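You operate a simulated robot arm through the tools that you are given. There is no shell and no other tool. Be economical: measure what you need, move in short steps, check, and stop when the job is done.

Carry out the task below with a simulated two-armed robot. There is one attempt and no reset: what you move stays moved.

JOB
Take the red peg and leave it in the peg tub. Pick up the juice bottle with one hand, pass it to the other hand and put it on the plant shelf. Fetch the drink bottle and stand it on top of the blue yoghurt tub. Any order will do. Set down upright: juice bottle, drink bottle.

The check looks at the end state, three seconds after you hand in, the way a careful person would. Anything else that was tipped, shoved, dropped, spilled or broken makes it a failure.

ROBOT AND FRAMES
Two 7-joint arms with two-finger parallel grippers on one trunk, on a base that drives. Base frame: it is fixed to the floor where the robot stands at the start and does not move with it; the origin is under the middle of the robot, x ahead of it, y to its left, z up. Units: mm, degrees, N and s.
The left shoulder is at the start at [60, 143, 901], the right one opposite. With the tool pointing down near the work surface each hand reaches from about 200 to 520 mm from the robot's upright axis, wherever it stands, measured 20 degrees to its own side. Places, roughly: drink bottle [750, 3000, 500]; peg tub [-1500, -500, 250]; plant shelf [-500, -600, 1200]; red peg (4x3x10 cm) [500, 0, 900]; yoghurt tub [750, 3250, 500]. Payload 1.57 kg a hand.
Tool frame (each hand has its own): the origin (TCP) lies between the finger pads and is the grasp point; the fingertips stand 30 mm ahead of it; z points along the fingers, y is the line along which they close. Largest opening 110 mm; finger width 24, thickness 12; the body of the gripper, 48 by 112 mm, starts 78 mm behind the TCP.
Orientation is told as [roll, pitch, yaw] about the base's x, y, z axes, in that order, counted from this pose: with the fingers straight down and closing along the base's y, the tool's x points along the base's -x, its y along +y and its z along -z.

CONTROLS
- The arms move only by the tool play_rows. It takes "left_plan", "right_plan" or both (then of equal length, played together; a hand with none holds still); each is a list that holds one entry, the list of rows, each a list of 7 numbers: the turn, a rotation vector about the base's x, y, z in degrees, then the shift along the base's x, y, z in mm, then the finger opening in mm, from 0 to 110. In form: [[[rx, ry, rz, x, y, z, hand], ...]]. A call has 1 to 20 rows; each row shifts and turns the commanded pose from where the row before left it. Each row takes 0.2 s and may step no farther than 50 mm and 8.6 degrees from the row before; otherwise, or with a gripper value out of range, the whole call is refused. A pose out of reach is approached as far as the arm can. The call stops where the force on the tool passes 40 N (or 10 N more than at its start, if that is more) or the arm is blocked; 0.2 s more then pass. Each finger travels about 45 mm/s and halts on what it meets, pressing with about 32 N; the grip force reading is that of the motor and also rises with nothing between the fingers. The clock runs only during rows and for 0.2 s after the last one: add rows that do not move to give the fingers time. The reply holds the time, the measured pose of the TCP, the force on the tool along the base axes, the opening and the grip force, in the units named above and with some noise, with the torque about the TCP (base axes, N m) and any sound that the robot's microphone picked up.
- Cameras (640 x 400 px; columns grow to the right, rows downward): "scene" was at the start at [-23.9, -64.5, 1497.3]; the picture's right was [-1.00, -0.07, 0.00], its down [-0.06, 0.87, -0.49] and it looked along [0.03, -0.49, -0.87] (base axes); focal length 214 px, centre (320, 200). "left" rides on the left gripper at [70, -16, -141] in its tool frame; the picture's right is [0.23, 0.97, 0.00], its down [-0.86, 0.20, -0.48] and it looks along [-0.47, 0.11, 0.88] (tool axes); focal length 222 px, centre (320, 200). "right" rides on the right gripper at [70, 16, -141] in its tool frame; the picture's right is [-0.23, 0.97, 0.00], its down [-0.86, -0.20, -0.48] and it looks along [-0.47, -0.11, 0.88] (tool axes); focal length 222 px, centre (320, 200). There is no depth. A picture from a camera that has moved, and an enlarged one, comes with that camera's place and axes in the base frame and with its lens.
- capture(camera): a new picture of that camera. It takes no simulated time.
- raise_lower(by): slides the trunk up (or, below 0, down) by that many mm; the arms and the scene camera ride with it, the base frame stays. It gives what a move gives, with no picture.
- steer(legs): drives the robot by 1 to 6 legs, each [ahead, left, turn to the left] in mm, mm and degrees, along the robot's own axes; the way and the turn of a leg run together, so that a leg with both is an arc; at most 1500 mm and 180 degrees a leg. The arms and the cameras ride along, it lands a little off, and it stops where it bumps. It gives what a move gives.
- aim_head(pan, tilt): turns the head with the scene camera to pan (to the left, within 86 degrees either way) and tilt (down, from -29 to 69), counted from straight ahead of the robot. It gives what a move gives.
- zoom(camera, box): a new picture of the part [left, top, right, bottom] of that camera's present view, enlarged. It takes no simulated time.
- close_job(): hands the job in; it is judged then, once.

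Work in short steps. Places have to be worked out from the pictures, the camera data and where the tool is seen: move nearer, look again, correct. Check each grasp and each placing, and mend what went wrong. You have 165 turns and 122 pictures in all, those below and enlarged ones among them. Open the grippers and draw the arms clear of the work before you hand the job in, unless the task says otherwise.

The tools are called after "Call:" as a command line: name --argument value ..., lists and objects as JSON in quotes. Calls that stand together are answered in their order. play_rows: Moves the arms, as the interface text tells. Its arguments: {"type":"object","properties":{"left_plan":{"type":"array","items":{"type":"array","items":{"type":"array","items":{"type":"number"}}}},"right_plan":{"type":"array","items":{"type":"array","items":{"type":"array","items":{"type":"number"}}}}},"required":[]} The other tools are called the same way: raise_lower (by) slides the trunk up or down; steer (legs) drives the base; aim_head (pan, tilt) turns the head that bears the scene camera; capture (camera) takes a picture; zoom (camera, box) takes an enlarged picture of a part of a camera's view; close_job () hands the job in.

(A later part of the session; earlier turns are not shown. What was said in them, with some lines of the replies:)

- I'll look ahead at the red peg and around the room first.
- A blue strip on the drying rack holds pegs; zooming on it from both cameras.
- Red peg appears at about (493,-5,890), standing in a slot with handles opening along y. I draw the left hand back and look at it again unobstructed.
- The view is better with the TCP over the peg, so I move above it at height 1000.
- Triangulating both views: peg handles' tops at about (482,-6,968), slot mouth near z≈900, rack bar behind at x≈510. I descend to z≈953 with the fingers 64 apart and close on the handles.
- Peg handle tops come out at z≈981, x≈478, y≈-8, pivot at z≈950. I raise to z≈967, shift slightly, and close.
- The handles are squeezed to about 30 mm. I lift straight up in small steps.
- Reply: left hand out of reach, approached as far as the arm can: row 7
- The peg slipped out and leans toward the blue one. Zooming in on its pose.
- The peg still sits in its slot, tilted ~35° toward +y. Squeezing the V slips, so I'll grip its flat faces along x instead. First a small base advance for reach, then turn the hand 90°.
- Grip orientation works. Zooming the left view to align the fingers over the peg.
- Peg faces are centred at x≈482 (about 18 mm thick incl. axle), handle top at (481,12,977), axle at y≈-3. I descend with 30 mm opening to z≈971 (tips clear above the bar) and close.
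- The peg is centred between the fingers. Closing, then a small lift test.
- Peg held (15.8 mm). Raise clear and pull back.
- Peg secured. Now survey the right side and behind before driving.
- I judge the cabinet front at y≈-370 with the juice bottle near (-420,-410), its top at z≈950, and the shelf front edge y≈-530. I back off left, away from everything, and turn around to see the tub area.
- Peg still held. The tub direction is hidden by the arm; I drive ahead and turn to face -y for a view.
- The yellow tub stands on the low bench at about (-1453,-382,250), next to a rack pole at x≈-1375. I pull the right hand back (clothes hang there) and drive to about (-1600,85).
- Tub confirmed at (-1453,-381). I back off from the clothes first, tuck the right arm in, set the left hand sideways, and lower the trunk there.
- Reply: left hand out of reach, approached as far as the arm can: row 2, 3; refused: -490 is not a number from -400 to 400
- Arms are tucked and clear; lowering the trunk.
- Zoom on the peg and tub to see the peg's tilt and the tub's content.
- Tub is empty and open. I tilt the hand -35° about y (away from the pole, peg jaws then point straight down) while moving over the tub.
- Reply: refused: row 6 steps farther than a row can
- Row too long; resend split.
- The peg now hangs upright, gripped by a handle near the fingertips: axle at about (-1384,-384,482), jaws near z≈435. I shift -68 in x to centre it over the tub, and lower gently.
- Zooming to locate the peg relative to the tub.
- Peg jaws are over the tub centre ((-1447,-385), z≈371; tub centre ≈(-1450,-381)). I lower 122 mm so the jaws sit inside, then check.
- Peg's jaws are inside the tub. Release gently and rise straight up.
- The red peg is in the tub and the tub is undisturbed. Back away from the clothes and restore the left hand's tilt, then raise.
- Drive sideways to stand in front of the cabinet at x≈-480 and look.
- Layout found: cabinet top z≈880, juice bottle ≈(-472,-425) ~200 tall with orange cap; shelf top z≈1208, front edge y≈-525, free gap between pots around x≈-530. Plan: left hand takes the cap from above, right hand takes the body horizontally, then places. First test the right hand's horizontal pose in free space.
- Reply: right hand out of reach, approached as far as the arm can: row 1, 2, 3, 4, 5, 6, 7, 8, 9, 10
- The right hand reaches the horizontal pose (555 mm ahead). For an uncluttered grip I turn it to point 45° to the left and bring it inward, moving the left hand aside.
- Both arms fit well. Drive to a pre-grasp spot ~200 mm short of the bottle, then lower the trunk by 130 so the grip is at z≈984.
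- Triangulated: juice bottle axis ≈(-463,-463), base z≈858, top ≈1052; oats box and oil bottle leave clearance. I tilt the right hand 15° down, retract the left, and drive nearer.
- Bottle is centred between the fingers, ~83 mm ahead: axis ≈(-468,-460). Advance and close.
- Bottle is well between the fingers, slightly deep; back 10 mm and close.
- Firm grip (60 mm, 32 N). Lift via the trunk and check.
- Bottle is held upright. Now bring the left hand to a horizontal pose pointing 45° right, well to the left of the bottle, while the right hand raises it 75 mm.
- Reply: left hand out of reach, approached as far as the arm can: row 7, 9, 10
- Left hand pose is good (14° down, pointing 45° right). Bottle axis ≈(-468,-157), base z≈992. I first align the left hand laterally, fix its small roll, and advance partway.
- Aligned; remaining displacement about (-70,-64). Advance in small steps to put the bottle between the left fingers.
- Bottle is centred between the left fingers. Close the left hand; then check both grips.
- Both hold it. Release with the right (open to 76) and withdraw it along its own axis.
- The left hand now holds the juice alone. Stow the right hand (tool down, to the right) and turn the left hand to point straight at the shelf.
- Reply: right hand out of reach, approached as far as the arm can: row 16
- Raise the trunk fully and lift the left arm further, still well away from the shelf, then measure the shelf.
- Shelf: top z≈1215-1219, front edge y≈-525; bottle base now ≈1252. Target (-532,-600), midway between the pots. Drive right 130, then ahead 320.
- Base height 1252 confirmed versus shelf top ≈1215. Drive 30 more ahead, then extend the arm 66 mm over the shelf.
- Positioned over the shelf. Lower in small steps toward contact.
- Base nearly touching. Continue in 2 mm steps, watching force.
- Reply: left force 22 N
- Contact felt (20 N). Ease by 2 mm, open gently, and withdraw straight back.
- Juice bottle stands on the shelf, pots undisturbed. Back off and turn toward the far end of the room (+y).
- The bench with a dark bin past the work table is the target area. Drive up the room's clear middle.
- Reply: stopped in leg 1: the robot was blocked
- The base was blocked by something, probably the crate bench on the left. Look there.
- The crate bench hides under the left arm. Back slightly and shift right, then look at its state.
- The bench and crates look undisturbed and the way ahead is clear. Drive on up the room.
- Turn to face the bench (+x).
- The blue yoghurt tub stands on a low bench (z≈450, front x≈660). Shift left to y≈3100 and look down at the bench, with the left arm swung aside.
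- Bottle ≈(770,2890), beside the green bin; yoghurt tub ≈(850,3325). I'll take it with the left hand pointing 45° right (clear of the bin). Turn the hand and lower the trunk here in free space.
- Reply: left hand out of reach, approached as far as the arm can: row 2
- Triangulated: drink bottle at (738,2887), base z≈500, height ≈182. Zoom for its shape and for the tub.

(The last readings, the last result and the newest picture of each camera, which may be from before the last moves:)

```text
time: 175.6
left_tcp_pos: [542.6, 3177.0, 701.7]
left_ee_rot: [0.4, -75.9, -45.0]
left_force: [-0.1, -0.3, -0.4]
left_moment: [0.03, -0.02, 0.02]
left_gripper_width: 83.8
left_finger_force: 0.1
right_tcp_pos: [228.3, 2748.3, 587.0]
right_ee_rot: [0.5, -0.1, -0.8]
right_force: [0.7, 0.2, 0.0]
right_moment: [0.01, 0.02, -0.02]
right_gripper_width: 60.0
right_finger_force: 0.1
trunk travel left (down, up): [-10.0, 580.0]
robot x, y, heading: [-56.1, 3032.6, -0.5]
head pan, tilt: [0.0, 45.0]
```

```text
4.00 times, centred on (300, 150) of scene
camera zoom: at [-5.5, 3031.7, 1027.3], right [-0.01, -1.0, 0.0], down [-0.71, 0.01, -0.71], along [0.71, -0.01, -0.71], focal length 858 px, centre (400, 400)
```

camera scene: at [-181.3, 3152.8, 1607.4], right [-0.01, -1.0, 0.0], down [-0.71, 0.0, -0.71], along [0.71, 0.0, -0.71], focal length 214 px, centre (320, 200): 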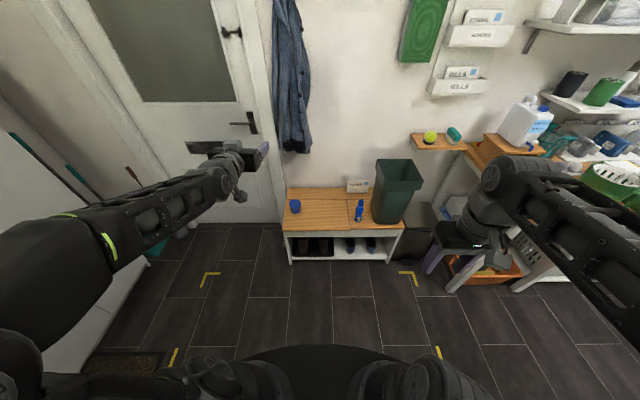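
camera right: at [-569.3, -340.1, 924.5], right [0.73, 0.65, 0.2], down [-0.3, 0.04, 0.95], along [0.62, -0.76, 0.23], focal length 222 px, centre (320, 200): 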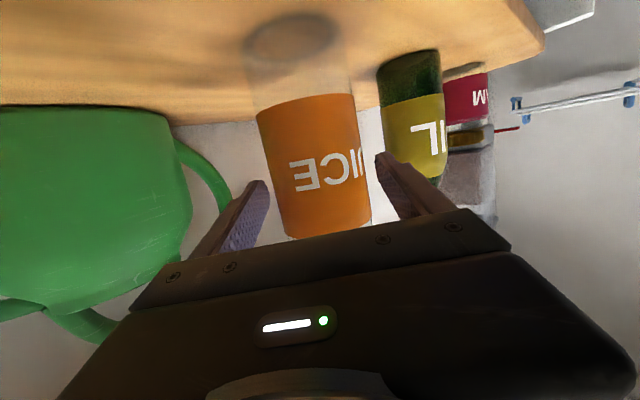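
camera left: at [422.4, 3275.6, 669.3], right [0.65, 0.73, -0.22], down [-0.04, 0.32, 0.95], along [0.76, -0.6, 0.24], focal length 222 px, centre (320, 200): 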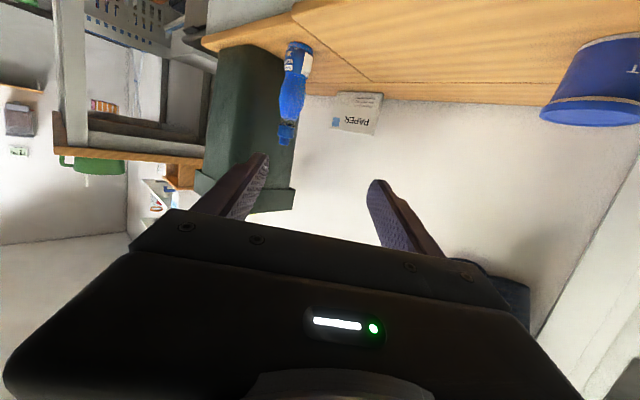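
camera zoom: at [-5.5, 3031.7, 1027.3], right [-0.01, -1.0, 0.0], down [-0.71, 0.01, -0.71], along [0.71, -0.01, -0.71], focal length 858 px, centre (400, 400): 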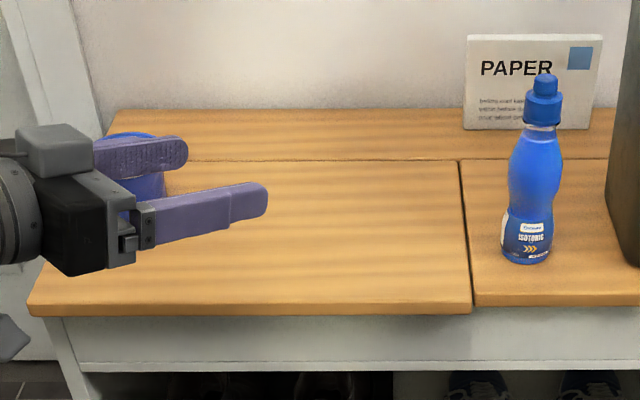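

Grip height z≈580 (upper body, ~53 mm wide). Lower the hand, then drive to a pre-grasp 120 mm short.

Call:
play_rows --left_plan '[[[0, 0, 0, 0, 0, -25, 72], [0, 0, 0, 0, 0, -25, 72], [0, 0, 0, 0, 0, -25, 72], [0, 0, 0, 0, 0, -25, 72], [0, 0, 0, 0, 0, -21, 72], [0, 0, 0, 0, 0, 0, 72]]]'

Call:
steer --legs '[[105, -205, 0]]'

Call:
capture --camera "left"

Call:
zoom --camera "scene" --box '[200, 80, 440, 230]'

```text
time: 177.0
left_tcp_pos: [545.0, 3178.4, 582.3]
left_ee_rot: [0.4, -75.9, -45.1]
left_force: [0.3, -0.5, 0.1]
left_moment: [-0.03, -0.01, 0.02]
left_gripper_width: 72.0
left_finger_force: 0.1
right_tcp_pos: [228.6, 2748.6, 586.8]
right_ee_rot: [0.4, 0.0, -0.8]
right_force: [0.0, 0.0, -0.1]
right_moment: [0.02, -0.04, 0.01]
right_gripper_width: 60.0
right_finger_force: 0.1
trunk travel left (down, up): [-10.0, 580.0]
robot x, y, heading: [-56.7, 3028.8, -0.3]
head pan, tilt: [0.0, 45.0]
```

```text
time: 178.7
left_tcp_pos: [649.5, 2976.1, 580.5]
left_ee_rot: [0.3, -76.0, -45.2]
left_force: [0.0, 0.1, -0.5]
left_moment: [-0.04, 0.01, 0.03]
left_gripper_width: 72.1
left_finger_force: 0.1
right_tcp_pos: [333.0, 2545.5, 587.3]
right_ee_rot: [0.5, 0.0, -0.8]
right_force: [-0.2, 0.3, 0.2]
right_moment: [0.0, 0.0, -0.01]
right_gripper_width: 60.0
right_finger_force: 0.1
trunk travel left (down, up): [-10.0, 580.0]
robot x, y, heading: [47.3, 2824.8, -0.6]
head pan, tilt: [0.0, 45.0]
```

```text
32 pictures are left
camera left: at [529.8, 3073.0, 548.1], right [0.65, 0.73, -0.22], down [-0.04, 0.32, 0.95], along [0.76, -0.6, 0.24], focal length 222 px, centre (320, 200)
```

left: 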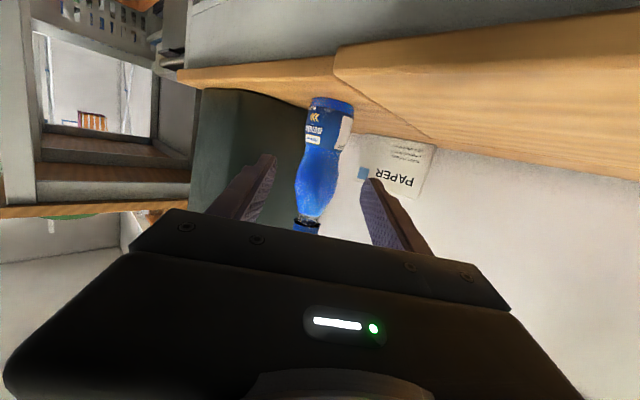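

```text
2.67 times, centred on (320, 155) of scene
camera zoom: at [99.5, 2829.3, 1027.3], right [-0.01, -1.0, 0.0], down [-0.71, 0.01, -0.71], along [0.71, -0.01, -0.71], focal length 572 px, centre (320, 320)
```

zoom: 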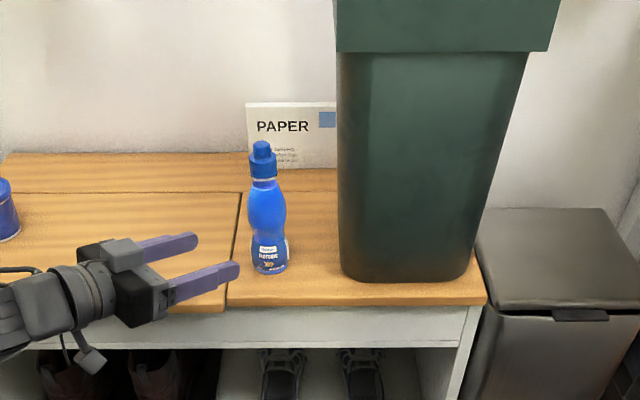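

Bottle ≈(739,2893), centred between the fingers. Advance (86,-80) and check.

Call:
play_rows --left_plan '[[[0, 0, 0, 22, -20, 0, 72], [0, 0, 0, 22, -20, 0, 72], [0, 0, 0, 21, -20, 0, 72], [0, 0, 0, 21, -20, 0, 72], [0, 0, 0, 0, 0, 0, 72]]]'

Call:
capture --camera "left"

Call:
zoom --camera "scene" --box '[240, 110, 400, 210]'

```text
time: 179.9
left_tcp_pos: [731.9, 2900.1, 581.5]
left_ee_rot: [0.3, -76.0, -44.9]
left_force: [-0.2, 0.0, 0.1]
left_moment: [0.01, 0.0, -0.02]
left_gripper_width: 72.2
left_finger_force: 0.2
left hand out of reach, approached as far as the arm can: row 4
right_tcp_pos: [333.6, 2546.9, 585.9]
right_ee_rot: [0.4, 0.0, -0.8]
right_force: [-0.6, 0.8, 0.9]
right_moment: [0.03, -0.01, 0.01]
right_gripper_width: 60.3
right_finger_force: 0.2
trunk travel left (down, up): [-10.0, 580.0]
robot x, y, heading: [47.9, 2828.3, -0.4]
head pan, tilt: [0.0, 45.0]
```

```text
30 pictures are left
camera left: at [611.1, 2997.5, 548.4], right [0.65, 0.73, -0.22], down [-0.04, 0.32, 0.95], along [0.76, -0.6, 0.24], focal length 222 px, centre (320, 200)
```

left: 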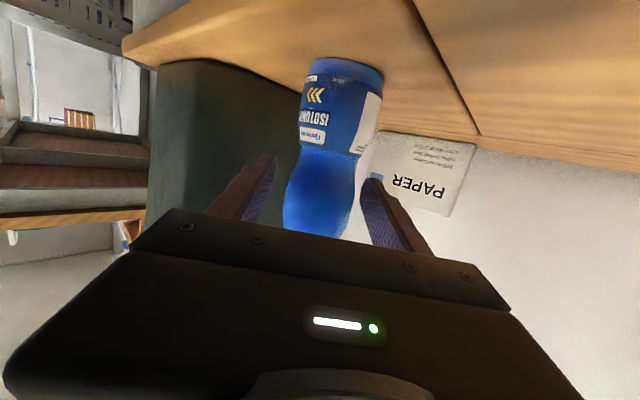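

```text
4.00 times, centred on (320, 160) of scene
camera zoom: at [99.5, 2829.3, 1027.4], right [-0.01, -1.0, 0.0], down [-0.71, 0.01, -0.71], along [0.71, -0.01, -0.71], focal length 858 px, centre (320, 360)
```

zoom: 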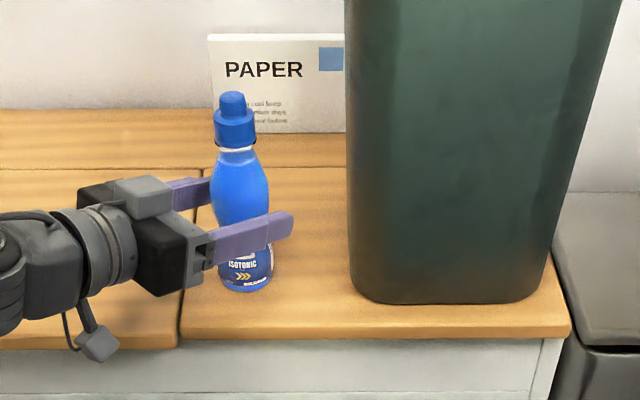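

Good alignment. Close the hand on it.

Call:
play_rows --left_plan '[[[0, 0, 0, 0, 0, 0, 62], [0, 0, 0, 0, 0, 0, 52], [0, 0, 0, 0, 0, 0, 42], [0, 0, 0, 0, 0, 0, 34], [0, 0, 0, 0, 0, 0, 34], [0, 0, 0, 0, 0, 0, 34]]]'

Call:
capture --camera "left"

```text
time: 181.3
left_tcp_pos: [730.3, 2900.1, 582.7]
left_ee_rot: [0.4, -76.0, -45.1]
left_force: [1.8, 1.1, 0.1]
left_moment: [0.01, -0.05, 0.01]
left_gripper_width: 51.6
left_finger_force: 32.3
right_tcp_pos: [334.7, 2546.5, 586.9]
right_ee_rot: [0.5, 0.1, -0.8]
right_force: [-0.7, 0.8, 0.7]
right_moment: [0.01, -0.01, -0.04]
right_gripper_width: 59.8
right_finger_force: 0.0
trunk travel left (down, up): [-10.0, 580.0]
robot x, y, heading: [48.9, 2828.2, -0.6]
head pan, tilt: [0.0, 45.0]
```

```text
28 pictures are left
camera left: at [610.8, 2997.6, 548.4], right [0.65, 0.73, -0.22], down [-0.04, 0.32, 0.95], along [0.76, -0.6, 0.24], focal length 222 px, centre (320, 200)
```

left: 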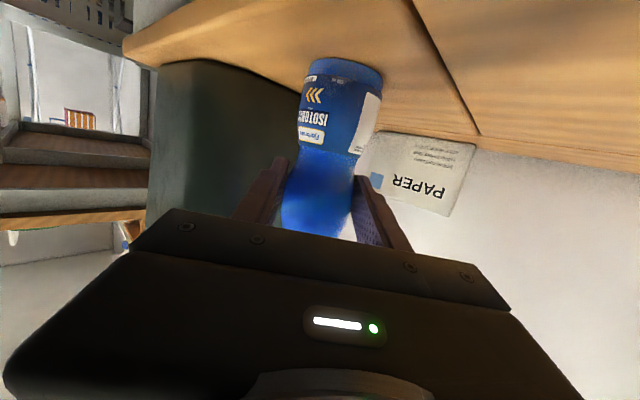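

Gripped (51.6 mm, 32 N). Lift by the trunk 130 mm, then back away from the bench and shift left toward the tub.

Call:
raise_lower --by 130

Call:
steer --legs '[[-100, 0, 0], [0, 330, 0]]'

Call:
capture --camera "left"

Call:
zoom --camera "scene" --box '[120, 80, 400, 255]'

```text
time: 182.9
left_tcp_pos: [731.3, 2899.8, 711.3]
left_ee_rot: [0.3, -76.1, -45.1]
left_force: [0.7, -0.5, -1.8]
left_moment: [0.02, 0.03, 0.01]
left_gripper_width: 51.4
left_finger_force: 31.9
right_tcp_pos: [333.9, 2546.5, 717.2]
right_ee_rot: [0.5, -0.1, -0.9]
right_force: [0.1, -0.4, 0.0]
right_moment: [0.01, 0.01, 0.0]
right_gripper_width: 60.0
right_finger_force: 0.2
trunk travel left (down, up): [-140.0, 450.0]
robot x, y, heading: [46.0, 2824.2, -0.3]
head pan, tilt: [0.0, 45.0]
```

```text
time: 185.8
left_tcp_pos: [634.7, 3224.0, 710.9]
left_ee_rot: [0.4, -76.0, -45.3]
left_force: [0.0, -0.4, -3.2]
left_moment: [0.04, 0.0, -0.01]
left_gripper_width: 51.6
left_finger_force: 32.0
right_tcp_pos: [234.5, 2869.6, 716.5]
right_ee_rot: [0.6, -0.1, -1.0]
right_force: [0.0, -0.2, -0.9]
right_moment: [0.02, 0.02, 0.01]
right_gripper_width: 60.0
right_finger_force: 0.0
trunk travel left (down, up): [-140.0, 450.0]
robot x, y, heading: [-50.0, 3156.5, -0.7]
head pan, tilt: [0.0, 45.0]
```

```text
27 pictures are left
camera left: at [514.3, 3321.3, 678.1], right [0.65, 0.73, -0.22], down [-0.04, 0.32, 0.95], along [0.76, -0.6, 0.24], focal length 222 px, centre (320, 200)
```

left: 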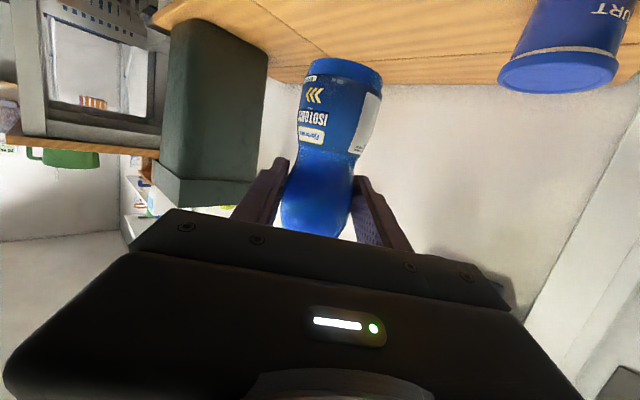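

```text
2.29 times, centred on (260, 168) of scene
camera zoom: at [2.6, 3154.6, 1157.3], right [-0.01, -1.0, 0.0], down [-0.71, 0.01, -0.71], along [0.71, -0.01, -0.71], focal length 490 px, centre (457, 274)
```

zoom: 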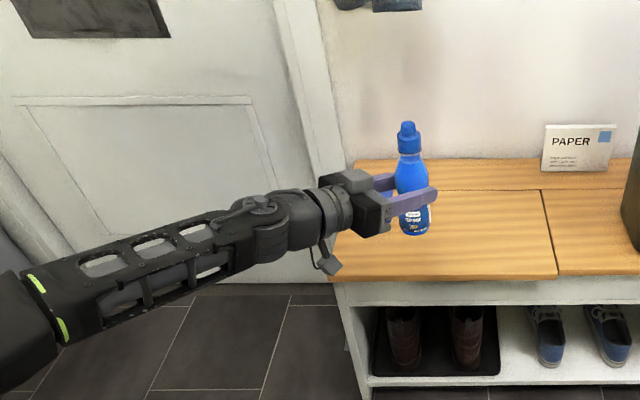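

Tub lid roughly (810,3320,572). For precision, shift further left so the camera sees the tub unobstructed.

Call:
steer --legs '[[0, 250, 0]]'

Call:
zoom --camera "scene" --box '[200, 80, 440, 230]'

Call:
zoom --camera "left" --box '[240, 0, 480, 150]'

```text
time: 187.7
left_tcp_pos: [635.9, 3481.0, 711.0]
left_ee_rot: [0.3, -76.0, -45.1]
left_force: [-0.7, 0.5, -2.7]
left_moment: [0.02, 0.02, -0.02]
left_gripper_width: 51.7
left_finger_force: 31.9
right_tcp_pos: [240.0, 3126.9, 716.6]
right_ee_rot: [0.6, -0.1, -0.9]
right_force: [0.6, 0.0, 0.7]
right_moment: [-0.02, 0.03, -0.01]
right_gripper_width: 60.1
right_finger_force: 0.1
trunk travel left (down, up): [-140.0, 450.0]
robot x, y, heading: [-47.3, 3407.7, -0.6]
head pan, tilt: [0.0, 45.0]
```

```text
2.67 times, centred on (320, 155) of scene
camera zoom: at [4.9, 3410.4, 1157.3], right [-0.01, -1.0, 0.0], down [-0.71, 0.0, -0.71], along [0.71, 0.0, -0.71], focal length 572 px, centre (320, 320)
```

zoom: 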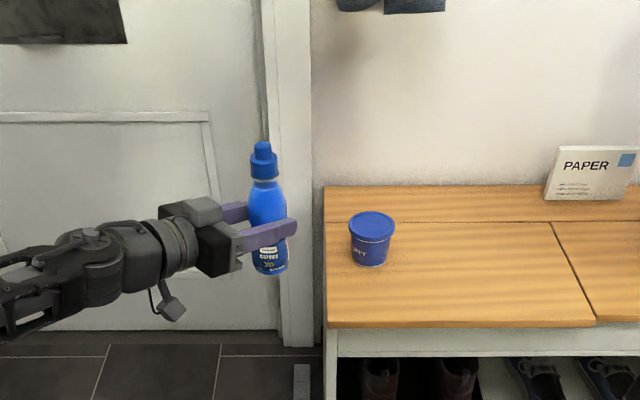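

```text
2.67 times, centred on (360, 75) of left
camera zoom: at [515.8, 3579.1, 678.1], right [0.65, 0.73, -0.22], down [-0.04, 0.32, 0.95], along [0.76, -0.6, 0.24], focal length 592 px, centre (213, 533)
```

zoom: 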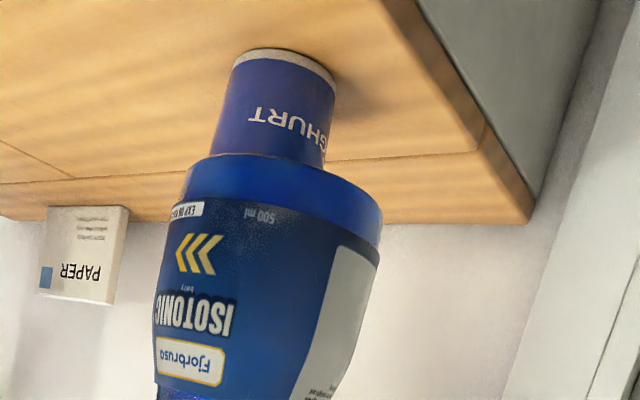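

Tub ≈(813,3322), lid top z≈577; bottle base z≈630 about (642,3477). Needed displacement ≈(170,-156). Drive most of it while staying 50 mm above the lid, then check.

Call:
steer --legs '[[0, -150, 0], [140, 0, 0]]'

Call:
zoom --camera "scene" --box '[220, 90, 380, 190]'

Call:
zoom --camera "left" --box '[220, 0, 460, 150]'

```text
time: 190.0
left_tcp_pos: [773.7, 3335.9, 711.8]
left_ee_rot: [0.3, -76.0, -44.6]
left_force: [0.4, -0.2, -3.5]
left_moment: [0.05, 0.01, -0.02]
left_gripper_width: 51.6
left_finger_force: 32.4
right_tcp_pos: [380.6, 2978.2, 715.7]
right_ee_rot: [0.6, 0.0, -0.4]
right_force: [0.8, 0.1, 0.0]
right_moment: [0.04, -0.02, 0.02]
right_gripper_width: 59.7
right_finger_force: 0.0
trunk travel left (down, up): [-140.0, 450.0]
robot x, y, heading: [90.2, 3261.3, -0.0]
head pan, tilt: [0.0, 45.0]
```

```text
4.00 times, centred on (300, 140) of scene
camera zoom: at [143.9, 3259.9, 1157.3], right [0.0, -1.0, 0.0], down [-0.71, 0.0, -0.71], along [0.71, 0.0, -0.71], focal length 858 px, centre (400, 440)
```

zoom: 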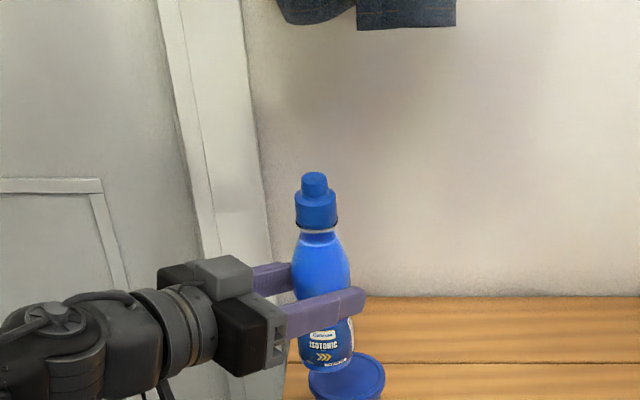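

```text
2.67 times, centred on (340, 75) of left
camera zoom: at [653.7, 3432.2, 678.1], right [0.64, 0.74, -0.22], down [-0.05, 0.32, 0.95], along [0.77, -0.6, 0.24], focal length 592 px, centre (267, 533)
```

zoom: 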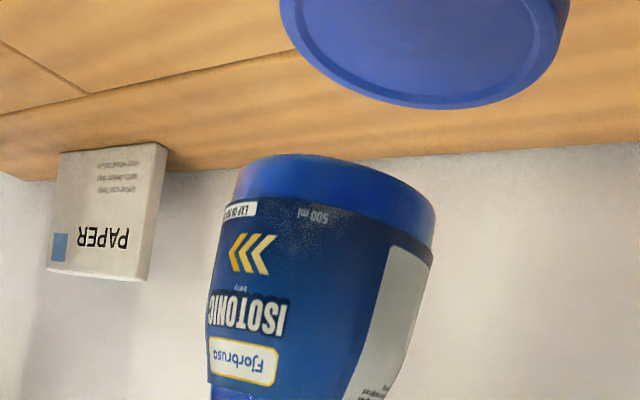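

Bottle base ≈(778,3330), lid centre ≈(810,3321): remaining ≈(+32,-9). Nudge with the base and recheck.

Call:
steer --legs '[[32, -9, 0]]'

Call:
zoom --camera "left" --box '[220, 0, 460, 150]'

Call:
zoom --camera "scene" --box '[240, 110, 360, 190]'

```text
time: 190.8
left_tcp_pos: [806.6, 3326.5, 711.8]
left_ee_rot: [0.3, -76.0, -44.6]
left_force: [0.1, -0.7, -1.7]
left_moment: [0.02, 0.02, 0.0]
left_gripper_width: 51.6
left_finger_force: 31.4
right_tcp_pos: [412.2, 2969.1, 717.1]
right_ee_rot: [0.5, 0.0, -0.5]
right_force: [0.7, -1.1, -1.5]
right_moment: [0.02, 0.01, 0.0]
right_gripper_width: 59.9
right_finger_force: 0.0
trunk travel left (down, up): [-140.0, 450.0]
robot x, y, heading: [123.2, 3247.3, 0.2]
head pan, tilt: [0.0, 45.0]
```

```text
2.67 times, centred on (340, 75) of left
camera zoom: at [686.1, 3423.3, 678.0], right [0.64, 0.74, -0.22], down [-0.05, 0.32, 0.95], along [0.77, -0.6, 0.24], focal length 592 px, centre (267, 533)
```

zoom: 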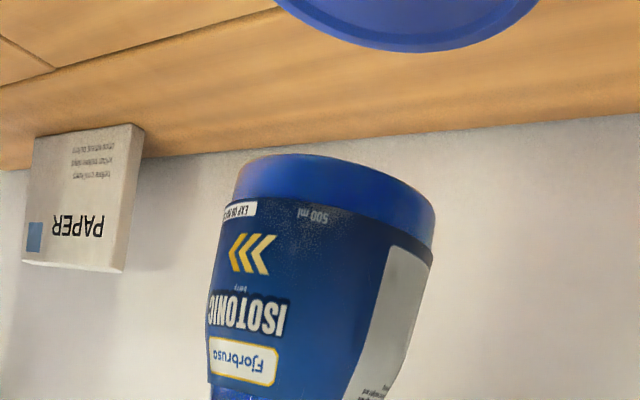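

```text
5.00 times, centred on (300, 150) of scene
camera zoom: at [176.4, 3250.8, 1157.3], right [0.0, -1.0, 0.0], down [-0.71, 0.0, -0.71], along [0.71, 0.0, -0.71], focal length 1072 px, centre (420, 450)
```

zoom: 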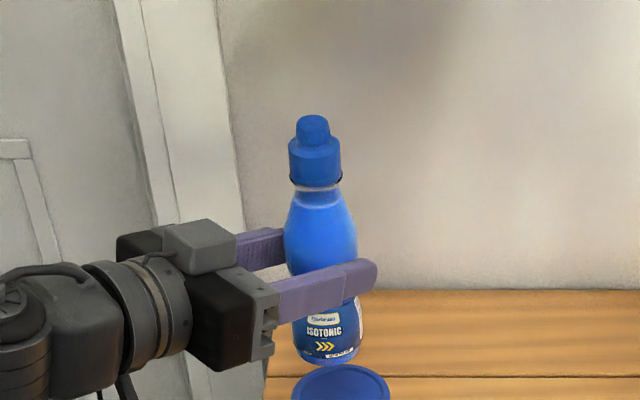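

Remaining offset ≈(+8,+2). Apply it while lowering to ~12 mm above the lid.

Call:
play_rows --left_plan '[[[0, 0, 0, 4, 1, -10, 34], [0, 0, 0, 4, 1, -10, 34], [0, 0, 0, 0, 0, -10, 34], [0, 0, 0, 0, 0, -8, 34], [0, 0, 0, 0, 0, 0, 34]]]'

Call:
zoom --camera "left" --box '[220, 0, 460, 150]'

Call:
zoom --camera "scene" --box '[240, 120, 360, 200]'

```text
time: 192.0
left_tcp_pos: [811.6, 3329.5, 683.9]
left_ee_rot: [0.3, -75.9, -44.6]
left_force: [0.6, -0.5, -1.8]
left_moment: [0.03, 0.03, 0.04]
left_gripper_width: 51.4
left_finger_force: 32.4
left hand out of reach, approached as far as the arm can: row 2
right_tcp_pos: [412.8, 2970.2, 715.5]
right_ee_rot: [0.4, -0.1, -0.4]
right_force: [0.7, 0.4, 0.2]
right_moment: [0.01, 0.0, -0.02]
right_gripper_width: 60.3
right_finger_force: 0.0
trunk travel left (down, up): [-140.0, 450.0]
robot x, y, heading: [124.9, 3245.2, -0.1]
head pan, tilt: [0.0, 45.0]
```

```text
2.67 times, centred on (340, 75) of left
camera zoom: at [691.4, 3426.0, 650.1], right [0.64, 0.74, -0.22], down [-0.05, 0.32, 0.95], along [0.77, -0.6, 0.24], focal length 592 px, centre (267, 533)
```

zoom: 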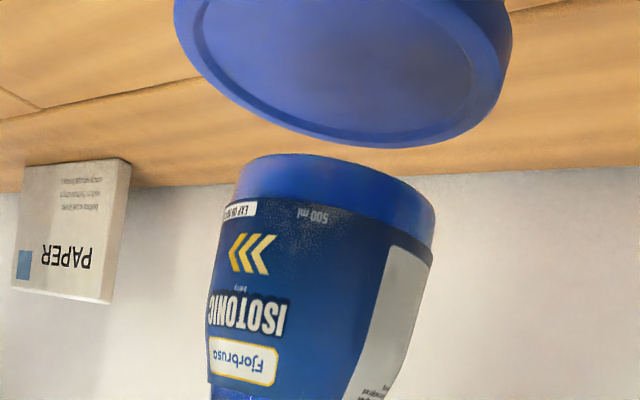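

```text
5.00 times, centred on (300, 160) of scene
camera zoom: at [176.5, 3250.8, 1157.3], right [0.0, -1.0, 0.0], down [-0.71, 0.0, -0.71], along [0.71, 0.0, -0.71], focal length 1072 px, centre (420, 400)
```

zoom: 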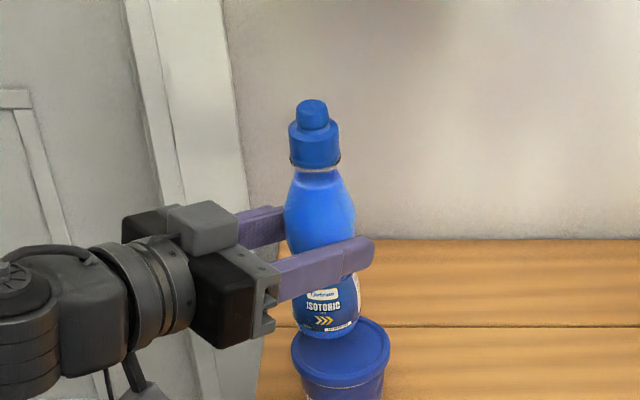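

Alignment within a few mm; small correction (+2,-4) and lower stepwise to contact.

Call:
play_rows --left_plan '[[[0, 0, 0, 2, -4, -5, 34], [0, 0, 0, 0, 0, -5, 34], [0, 0, 0, 0, 0, -4, 34], [0, 0, 0, 0, 0, -3, 34], [0, 0, 0, 0, 0, 0, 34]]]'

Call:
zoom --camera "scene" --box '[250, 140, 350, 205]'

Call:
zoom --camera "left" --box '[220, 0, 460, 150]'

```text
time: 193.2
left_tcp_pos: [812.7, 3326.1, 666.7]
left_ee_rot: [0.3, -76.0, -44.5]
left_force: [0.1, -0.9, -2.2]
left_moment: [0.0, 0.03, -0.01]
left_gripper_width: 51.8
left_finger_force: 32.3
right_tcp_pos: [413.9, 2969.5, 717.6]
right_ee_rot: [0.5, 0.0, -0.5]
right_force: [-0.3, 0.1, -0.1]
right_moment: [-0.01, 0.04, -0.03]
right_gripper_width: 60.2
right_finger_force: 0.0
trunk travel left (down, up): [-140.0, 450.0]
robot x, y, heading: [121.2, 3246.4, -0.0]
head pan, tilt: [0.0, 45.0]
```

```text
6.15 times, centred on (300, 172) of scene
camera zoom: at [176.5, 3250.8, 1157.3], right [0.0, -1.0, 0.0], down [-0.71, 0.0, -0.71], along [0.71, 0.0, -0.71], focal length 1320 px, centre (443, 369)
```

zoom: 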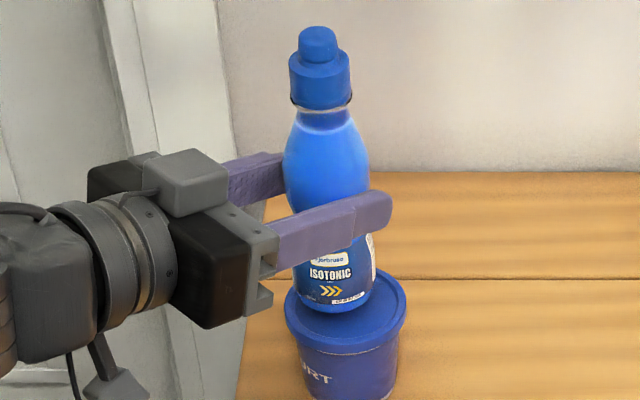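

```text
2.67 times, centred on (340, 75) of left
camera zoom: at [692.3, 3423.2, 633.2], right [0.64, 0.74, -0.22], down [-0.05, 0.32, 0.95], along [0.77, -0.6, 0.24], focal length 592 px, centre (267, 533)
```

zoom: 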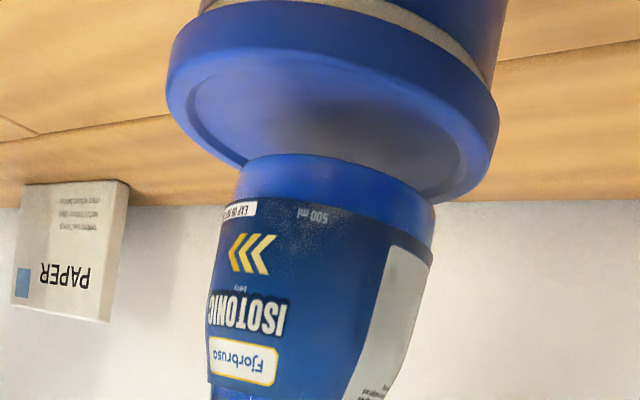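

Bottle is ~8 mm short along the hand's pointing direction; nudge the base (+6,-5), still above the lid.

Call:
steer --legs '[[7, -5, 0]]'

Call:
play_rows --left_plan '[[[0, 0, 0, 0, 0, -3, 34], [0, 0, 0, 0, 0, -2, 34], [0, 0, 0, 0, 0, 0, 34]]]'

Call:
zoom --camera "scene" --box '[250, 140, 350, 205]'

```text
time: 194.0
left_tcp_pos: [819.4, 3322.1, 667.2]
left_ee_rot: [0.3, -76.0, -44.6]
left_force: [-0.2, -0.7, -2.2]
left_moment: [0.04, 0.0, 0.02]
left_gripper_width: 51.2
left_finger_force: 32.0
right_tcp_pos: [418.9, 2965.2, 716.4]
right_ee_rot: [0.5, -0.1, -0.4]
right_force: [-0.1, -0.3, -0.3]
right_moment: [-0.02, -0.01, 0.0]
right_gripper_width: 59.7
right_finger_force: 0.0
trunk travel left (down, up): [-140.0, 450.0]
robot x, y, heading: [131.8, 3241.9, 0.2]
head pan, tilt: [0.0, 45.0]
```

```text
time: 194.8
left_tcp_pos: [820.0, 3323.5, 662.2]
left_ee_rot: [0.3, -76.0, -44.5]
left_force: [-0.2, -1.1, -2.8]
left_moment: [-0.02, 0.01, 0.01]
left_gripper_width: 51.6
left_finger_force: 32.1
right_tcp_pos: [419.7, 2965.0, 717.4]
right_ee_rot: [0.5, 0.0, -0.2]
right_force: [-0.2, 0.1, -0.2]
right_moment: [0.0, 0.01, 0.0]
right_gripper_width: 60.2
right_finger_force: 0.1
trunk travel left (down, up): [-140.0, 450.0]
robot x, y, heading: [126.6, 3245.1, -0.1]
head pan, tilt: [0.0, 45.0]
```

```text
6.15 times, centred on (300, 172) of scene
camera zoom: at [183.5, 3245.8, 1157.3], right [0.0, -1.0, 0.0], down [-0.71, 0.0, -0.71], along [0.71, 0.0, -0.71], focal length 1320 px, centre (443, 369)
```

zoom: 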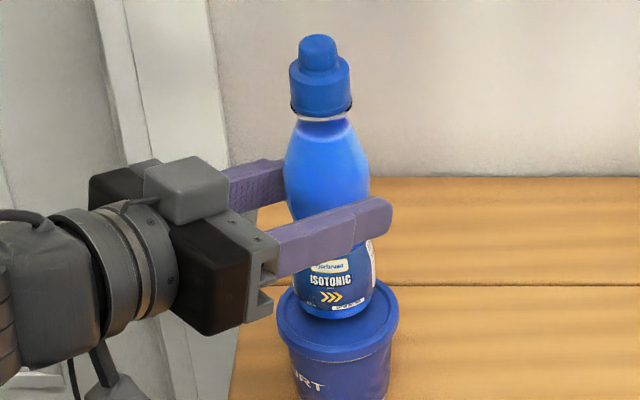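

Centred on the lid now. Lower in 2 mm steps until contact.

Call:
play_rows --left_plan '[[[0, 0, 0, 0, 0, -2, 34], [0, 0, 0, 0, 0, -1, 34], [0, 0, 0, 0, 0, 0, 34]]]'

```text
time: 195.6
left_tcp_pos: [819.2, 3322.7, 657.2]
left_ee_rot: [0.2, -76.1, -44.5]
left_force: [0.7, 0.4, -2.6]
left_moment: [0.01, 0.01, 0.01]
left_gripper_width: 51.6
left_finger_force: 32.0
right_tcp_pos: [418.8, 2964.9, 716.9]
right_ee_rot: [0.5, 0.0, -0.5]
right_force: [-0.3, -0.8, -0.4]
right_moment: [0.01, -0.04, -0.01]
right_gripper_width: 60.0
right_finger_force: 0.0
trunk travel left (down, up): [-140.0, 450.0]
robot x, y, heading: [133.2, 3241.9, 0.1]
head pan, tilt: [0.0, 45.0]
```

No contact yet; continue.

Call:
play_rows --left_plan '[[[0, 0, 0, 0, 0, -2, 34], [0, 0, 0, 0, 0, 0, 34]]]'

Call:
zoom --camera "left" --box '[220, 0, 460, 150]'

```text
time: 196.2
left_tcp_pos: [820.2, 3321.3, 656.8]
left_ee_rot: [0.4, -76.2, -44.7]
left_force: [-1.4, -1.0, 0.2]
left_moment: [-0.08, 0.06, -0.01]
left_gripper_width: 51.7
left_finger_force: 31.7
right_tcp_pos: [420.3, 2965.2, 715.8]
right_ee_rot: [0.5, 0.0, -0.3]
right_force: [0.9, -0.3, 0.5]
right_moment: [0.01, 0.0, -0.01]
right_gripper_width: 60.1
right_finger_force: 0.0
trunk travel left (down, up): [-140.0, 450.0]
robot x, y, heading: [133.1, 3243.9, 0.2]
head pan, tilt: [0.0, 45.0]
```

```text
2.67 times, centred on (340, 75) of left
camera zoom: at [699.4, 3418.2, 623.6], right [0.64, 0.74, -0.22], down [-0.05, 0.32, 0.95], along [0.77, -0.6, 0.24], focal length 592 px, centre (267, 533)
```

zoom: 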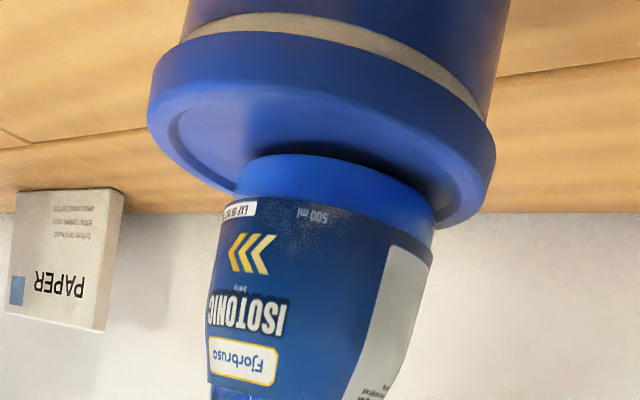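

Contact starting (force z rose ~3 N). Press 1.5 mm more, then open gently.

Call:
play_rows --left_plan '[[[0, 0, 0, 0, 0, -1.5, 34], [0, 0, 0, 0, 0, 0, 34]]]'

Call:
zoom --camera "scene" --box '[250, 140, 350, 205]'

```text
time: 196.8
left_tcp_pos: [820.5, 3321.6, 657.1]
left_ee_rot: [0.7, -76.1, -44.8]
left_force: [0.8, 1.4, 8.3]
left_moment: [-0.01, -0.03, 0.01]
left_gripper_width: 51.6
left_finger_force: 31.9
right_tcp_pos: [420.5, 2964.2, 717.1]
right_ee_rot: [0.6, 0.0, -0.3]
right_force: [-0.1, -0.4, 0.1]
right_moment: [-0.01, 0.0, 0.03]
right_gripper_width: 60.3
right_finger_force: 0.0
trunk travel left (down, up): [-140.0, 450.0]
robot x, y, heading: [131.0, 3243.8, 0.1]
head pan, tilt: [0.0, 45.0]
```

```text
6.15 times, centred on (300, 172) of scene
camera zoom: at [182.7, 3245.8, 1157.5], right [0.0, -1.0, 0.0], down [-0.71, 0.0, -0.71], along [0.71, 0.0, -0.71], focal length 1320 px, centre (443, 369)
```

zoom: 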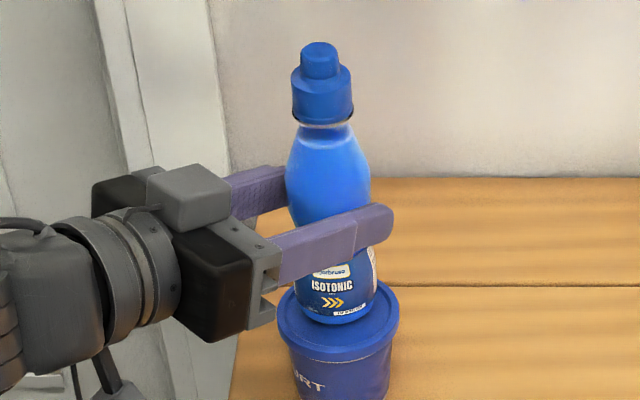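

Well centred and pressing with ~10 N. Release slowly and withdraw along the hand's axis.

Call:
play_rows --left_plan '[[[0, 0, 0, 0, 0, 0.5, 48], [0, 0, 0, 0, 0, 0, 54], [0, 0, 0, 0, 0, 0, 60], [0, 0, 0, 0, 0, 0, 68], [0, 0, 0, 0, 0, 0, 76], [0, 0, 0, 0, 0, 0, 76], [0, 0, 0, 0, 0, 0, 76]]]'

Call:
zoom --camera "scene" --box '[250, 140, 350, 205]'

```text
time: 198.4
left_tcp_pos: [819.8, 3321.9, 655.8]
left_ee_rot: [0.2, -76.0, -44.6]
left_force: [0.6, 0.3, -0.6]
left_moment: [0.02, 0.02, 0.0]
left_gripper_width: 76.1
left_finger_force: 0.0
right_tcp_pos: [419.5, 2965.0, 716.9]
right_ee_rot: [0.5, 0.0, -0.4]
right_force: [-0.3, -0.1, -0.5]
right_moment: [0.04, -0.01, 0.01]
right_gripper_width: 59.9
right_finger_force: 0.1
trunk travel left (down, up): [-140.0, 450.0]
robot x, y, heading: [127.5, 3243.7, 0.2]
head pan, tilt: [0.0, 45.0]
```

```text
6.15 times, centred on (300, 172) of scene
camera zoom: at [183.3, 3245.8, 1157.3], right [0.0, -1.0, 0.0], down [-0.71, 0.0, -0.71], along [0.71, 0.0, -0.71], focal length 1320 px, centre (443, 369)
```

zoom: 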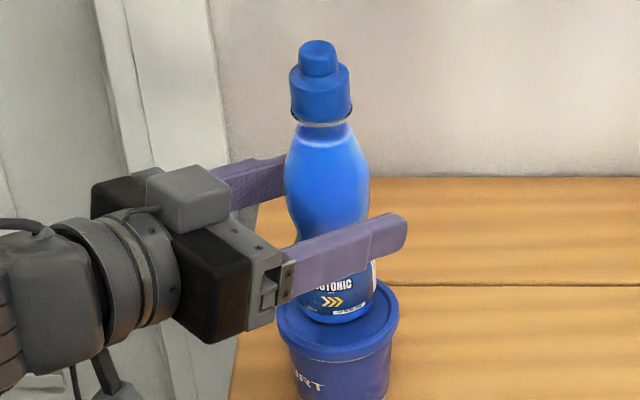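

Bottle stands free on the lid. Withdraw the hand back along its axis.

Call:
play_rows --left_plan '[[[0, 0, 0, -10, 10, 0, 76], [0, 0, 0, -18, 18, 2, 76], [0, 0, 0, -22, 22, 3, 76], [0, 0, 0, -25, 25, 3, 76], [0, 0, 0, -25, 25, 3, 76], [0, 0, 0, 0, 0, 0, 76]]]'

Call:
steer --legs '[[-250, 0, 0]]'

Call:
zoom --camera "scene" --box '[220, 80, 460, 230]'

```text
time: 199.8
left_tcp_pos: [720.9, 3422.5, 667.0]
left_ee_rot: [0.3, -76.0, -44.6]
left_force: [0.2, 0.5, 0.4]
left_moment: [-0.01, 0.0, 0.01]
left_gripper_width: 76.0
left_finger_force: 0.1
right_tcp_pos: [419.8, 2964.5, 715.7]
right_ee_rot: [0.5, 0.0, -0.4]
right_force: [-0.3, 0.1, 0.4]
right_moment: [0.01, 0.01, 0.01]
right_gripper_width: 59.9
right_finger_force: 0.0
trunk travel left (down, up): [-140.0, 450.0]
robot x, y, heading: [130.2, 3242.9, -0.2]
head pan, tilt: [0.0, 45.0]
```

```text
time: 201.6
left_tcp_pos: [473.8, 3422.9, 667.2]
left_ee_rot: [0.3, -76.1, -44.6]
left_force: [0.3, 0.0, 0.3]
left_moment: [0.0, -0.01, 0.0]
left_gripper_width: 76.0
left_finger_force: 0.0
right_tcp_pos: [173.3, 2966.4, 716.9]
right_ee_rot: [0.4, -0.1, -0.2]
right_force: [0.1, 0.2, 0.9]
right_moment: [-0.01, 0.03, 0.0]
right_gripper_width: 60.0
right_finger_force: 0.0
trunk travel left (down, up): [-140.0, 450.0]
robot x, y, heading: [-116.6, 3243.9, 0.4]
head pan, tilt: [0.0, 45.0]
```

```text
2.67 times, centred on (340, 155) of scene
camera zoom: at [-63.5, 3245.4, 1157.3], right [0.0, -1.0, 0.0], down [-0.71, 0.0, -0.71], along [0.71, 0.0, -0.71], focal length 572 px, centre (267, 320)
```

zoom: 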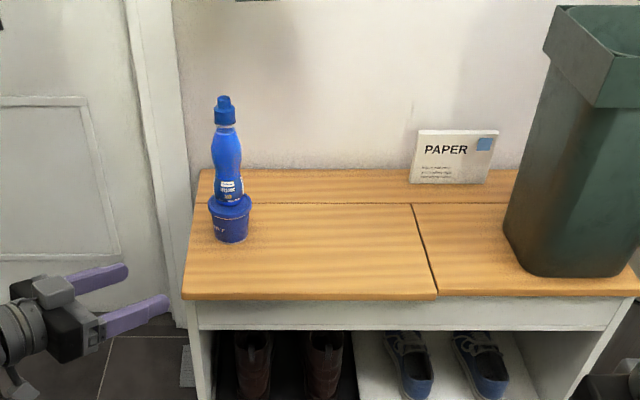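

The drink bottle stands upright on the yoghurt tub, hands are open and clear, the juice bottle was left upright on the shelf, and the red peg is in its tub. Handing in.

Call:
close_job

```text
The job is handed in.
```

I finished all three tasks and handed the job in; I haven't seen the check's result.
- **Red peg:** it is in the peg tub. My first grip slipped, so I gripped it again before moving it.
- **Juice bottle:** I passed it from the right hand to the left, and it stands upright on the plant shelf between the two pots.
- **Drink bottle:** it stands upright on the blue yoghurt tub.

While driving up the room, the base was blocked once, most likely by the bench with the pink basket. In the picture afterwards the bench and crates looked unmoved, but I did not compare them closely with the start.
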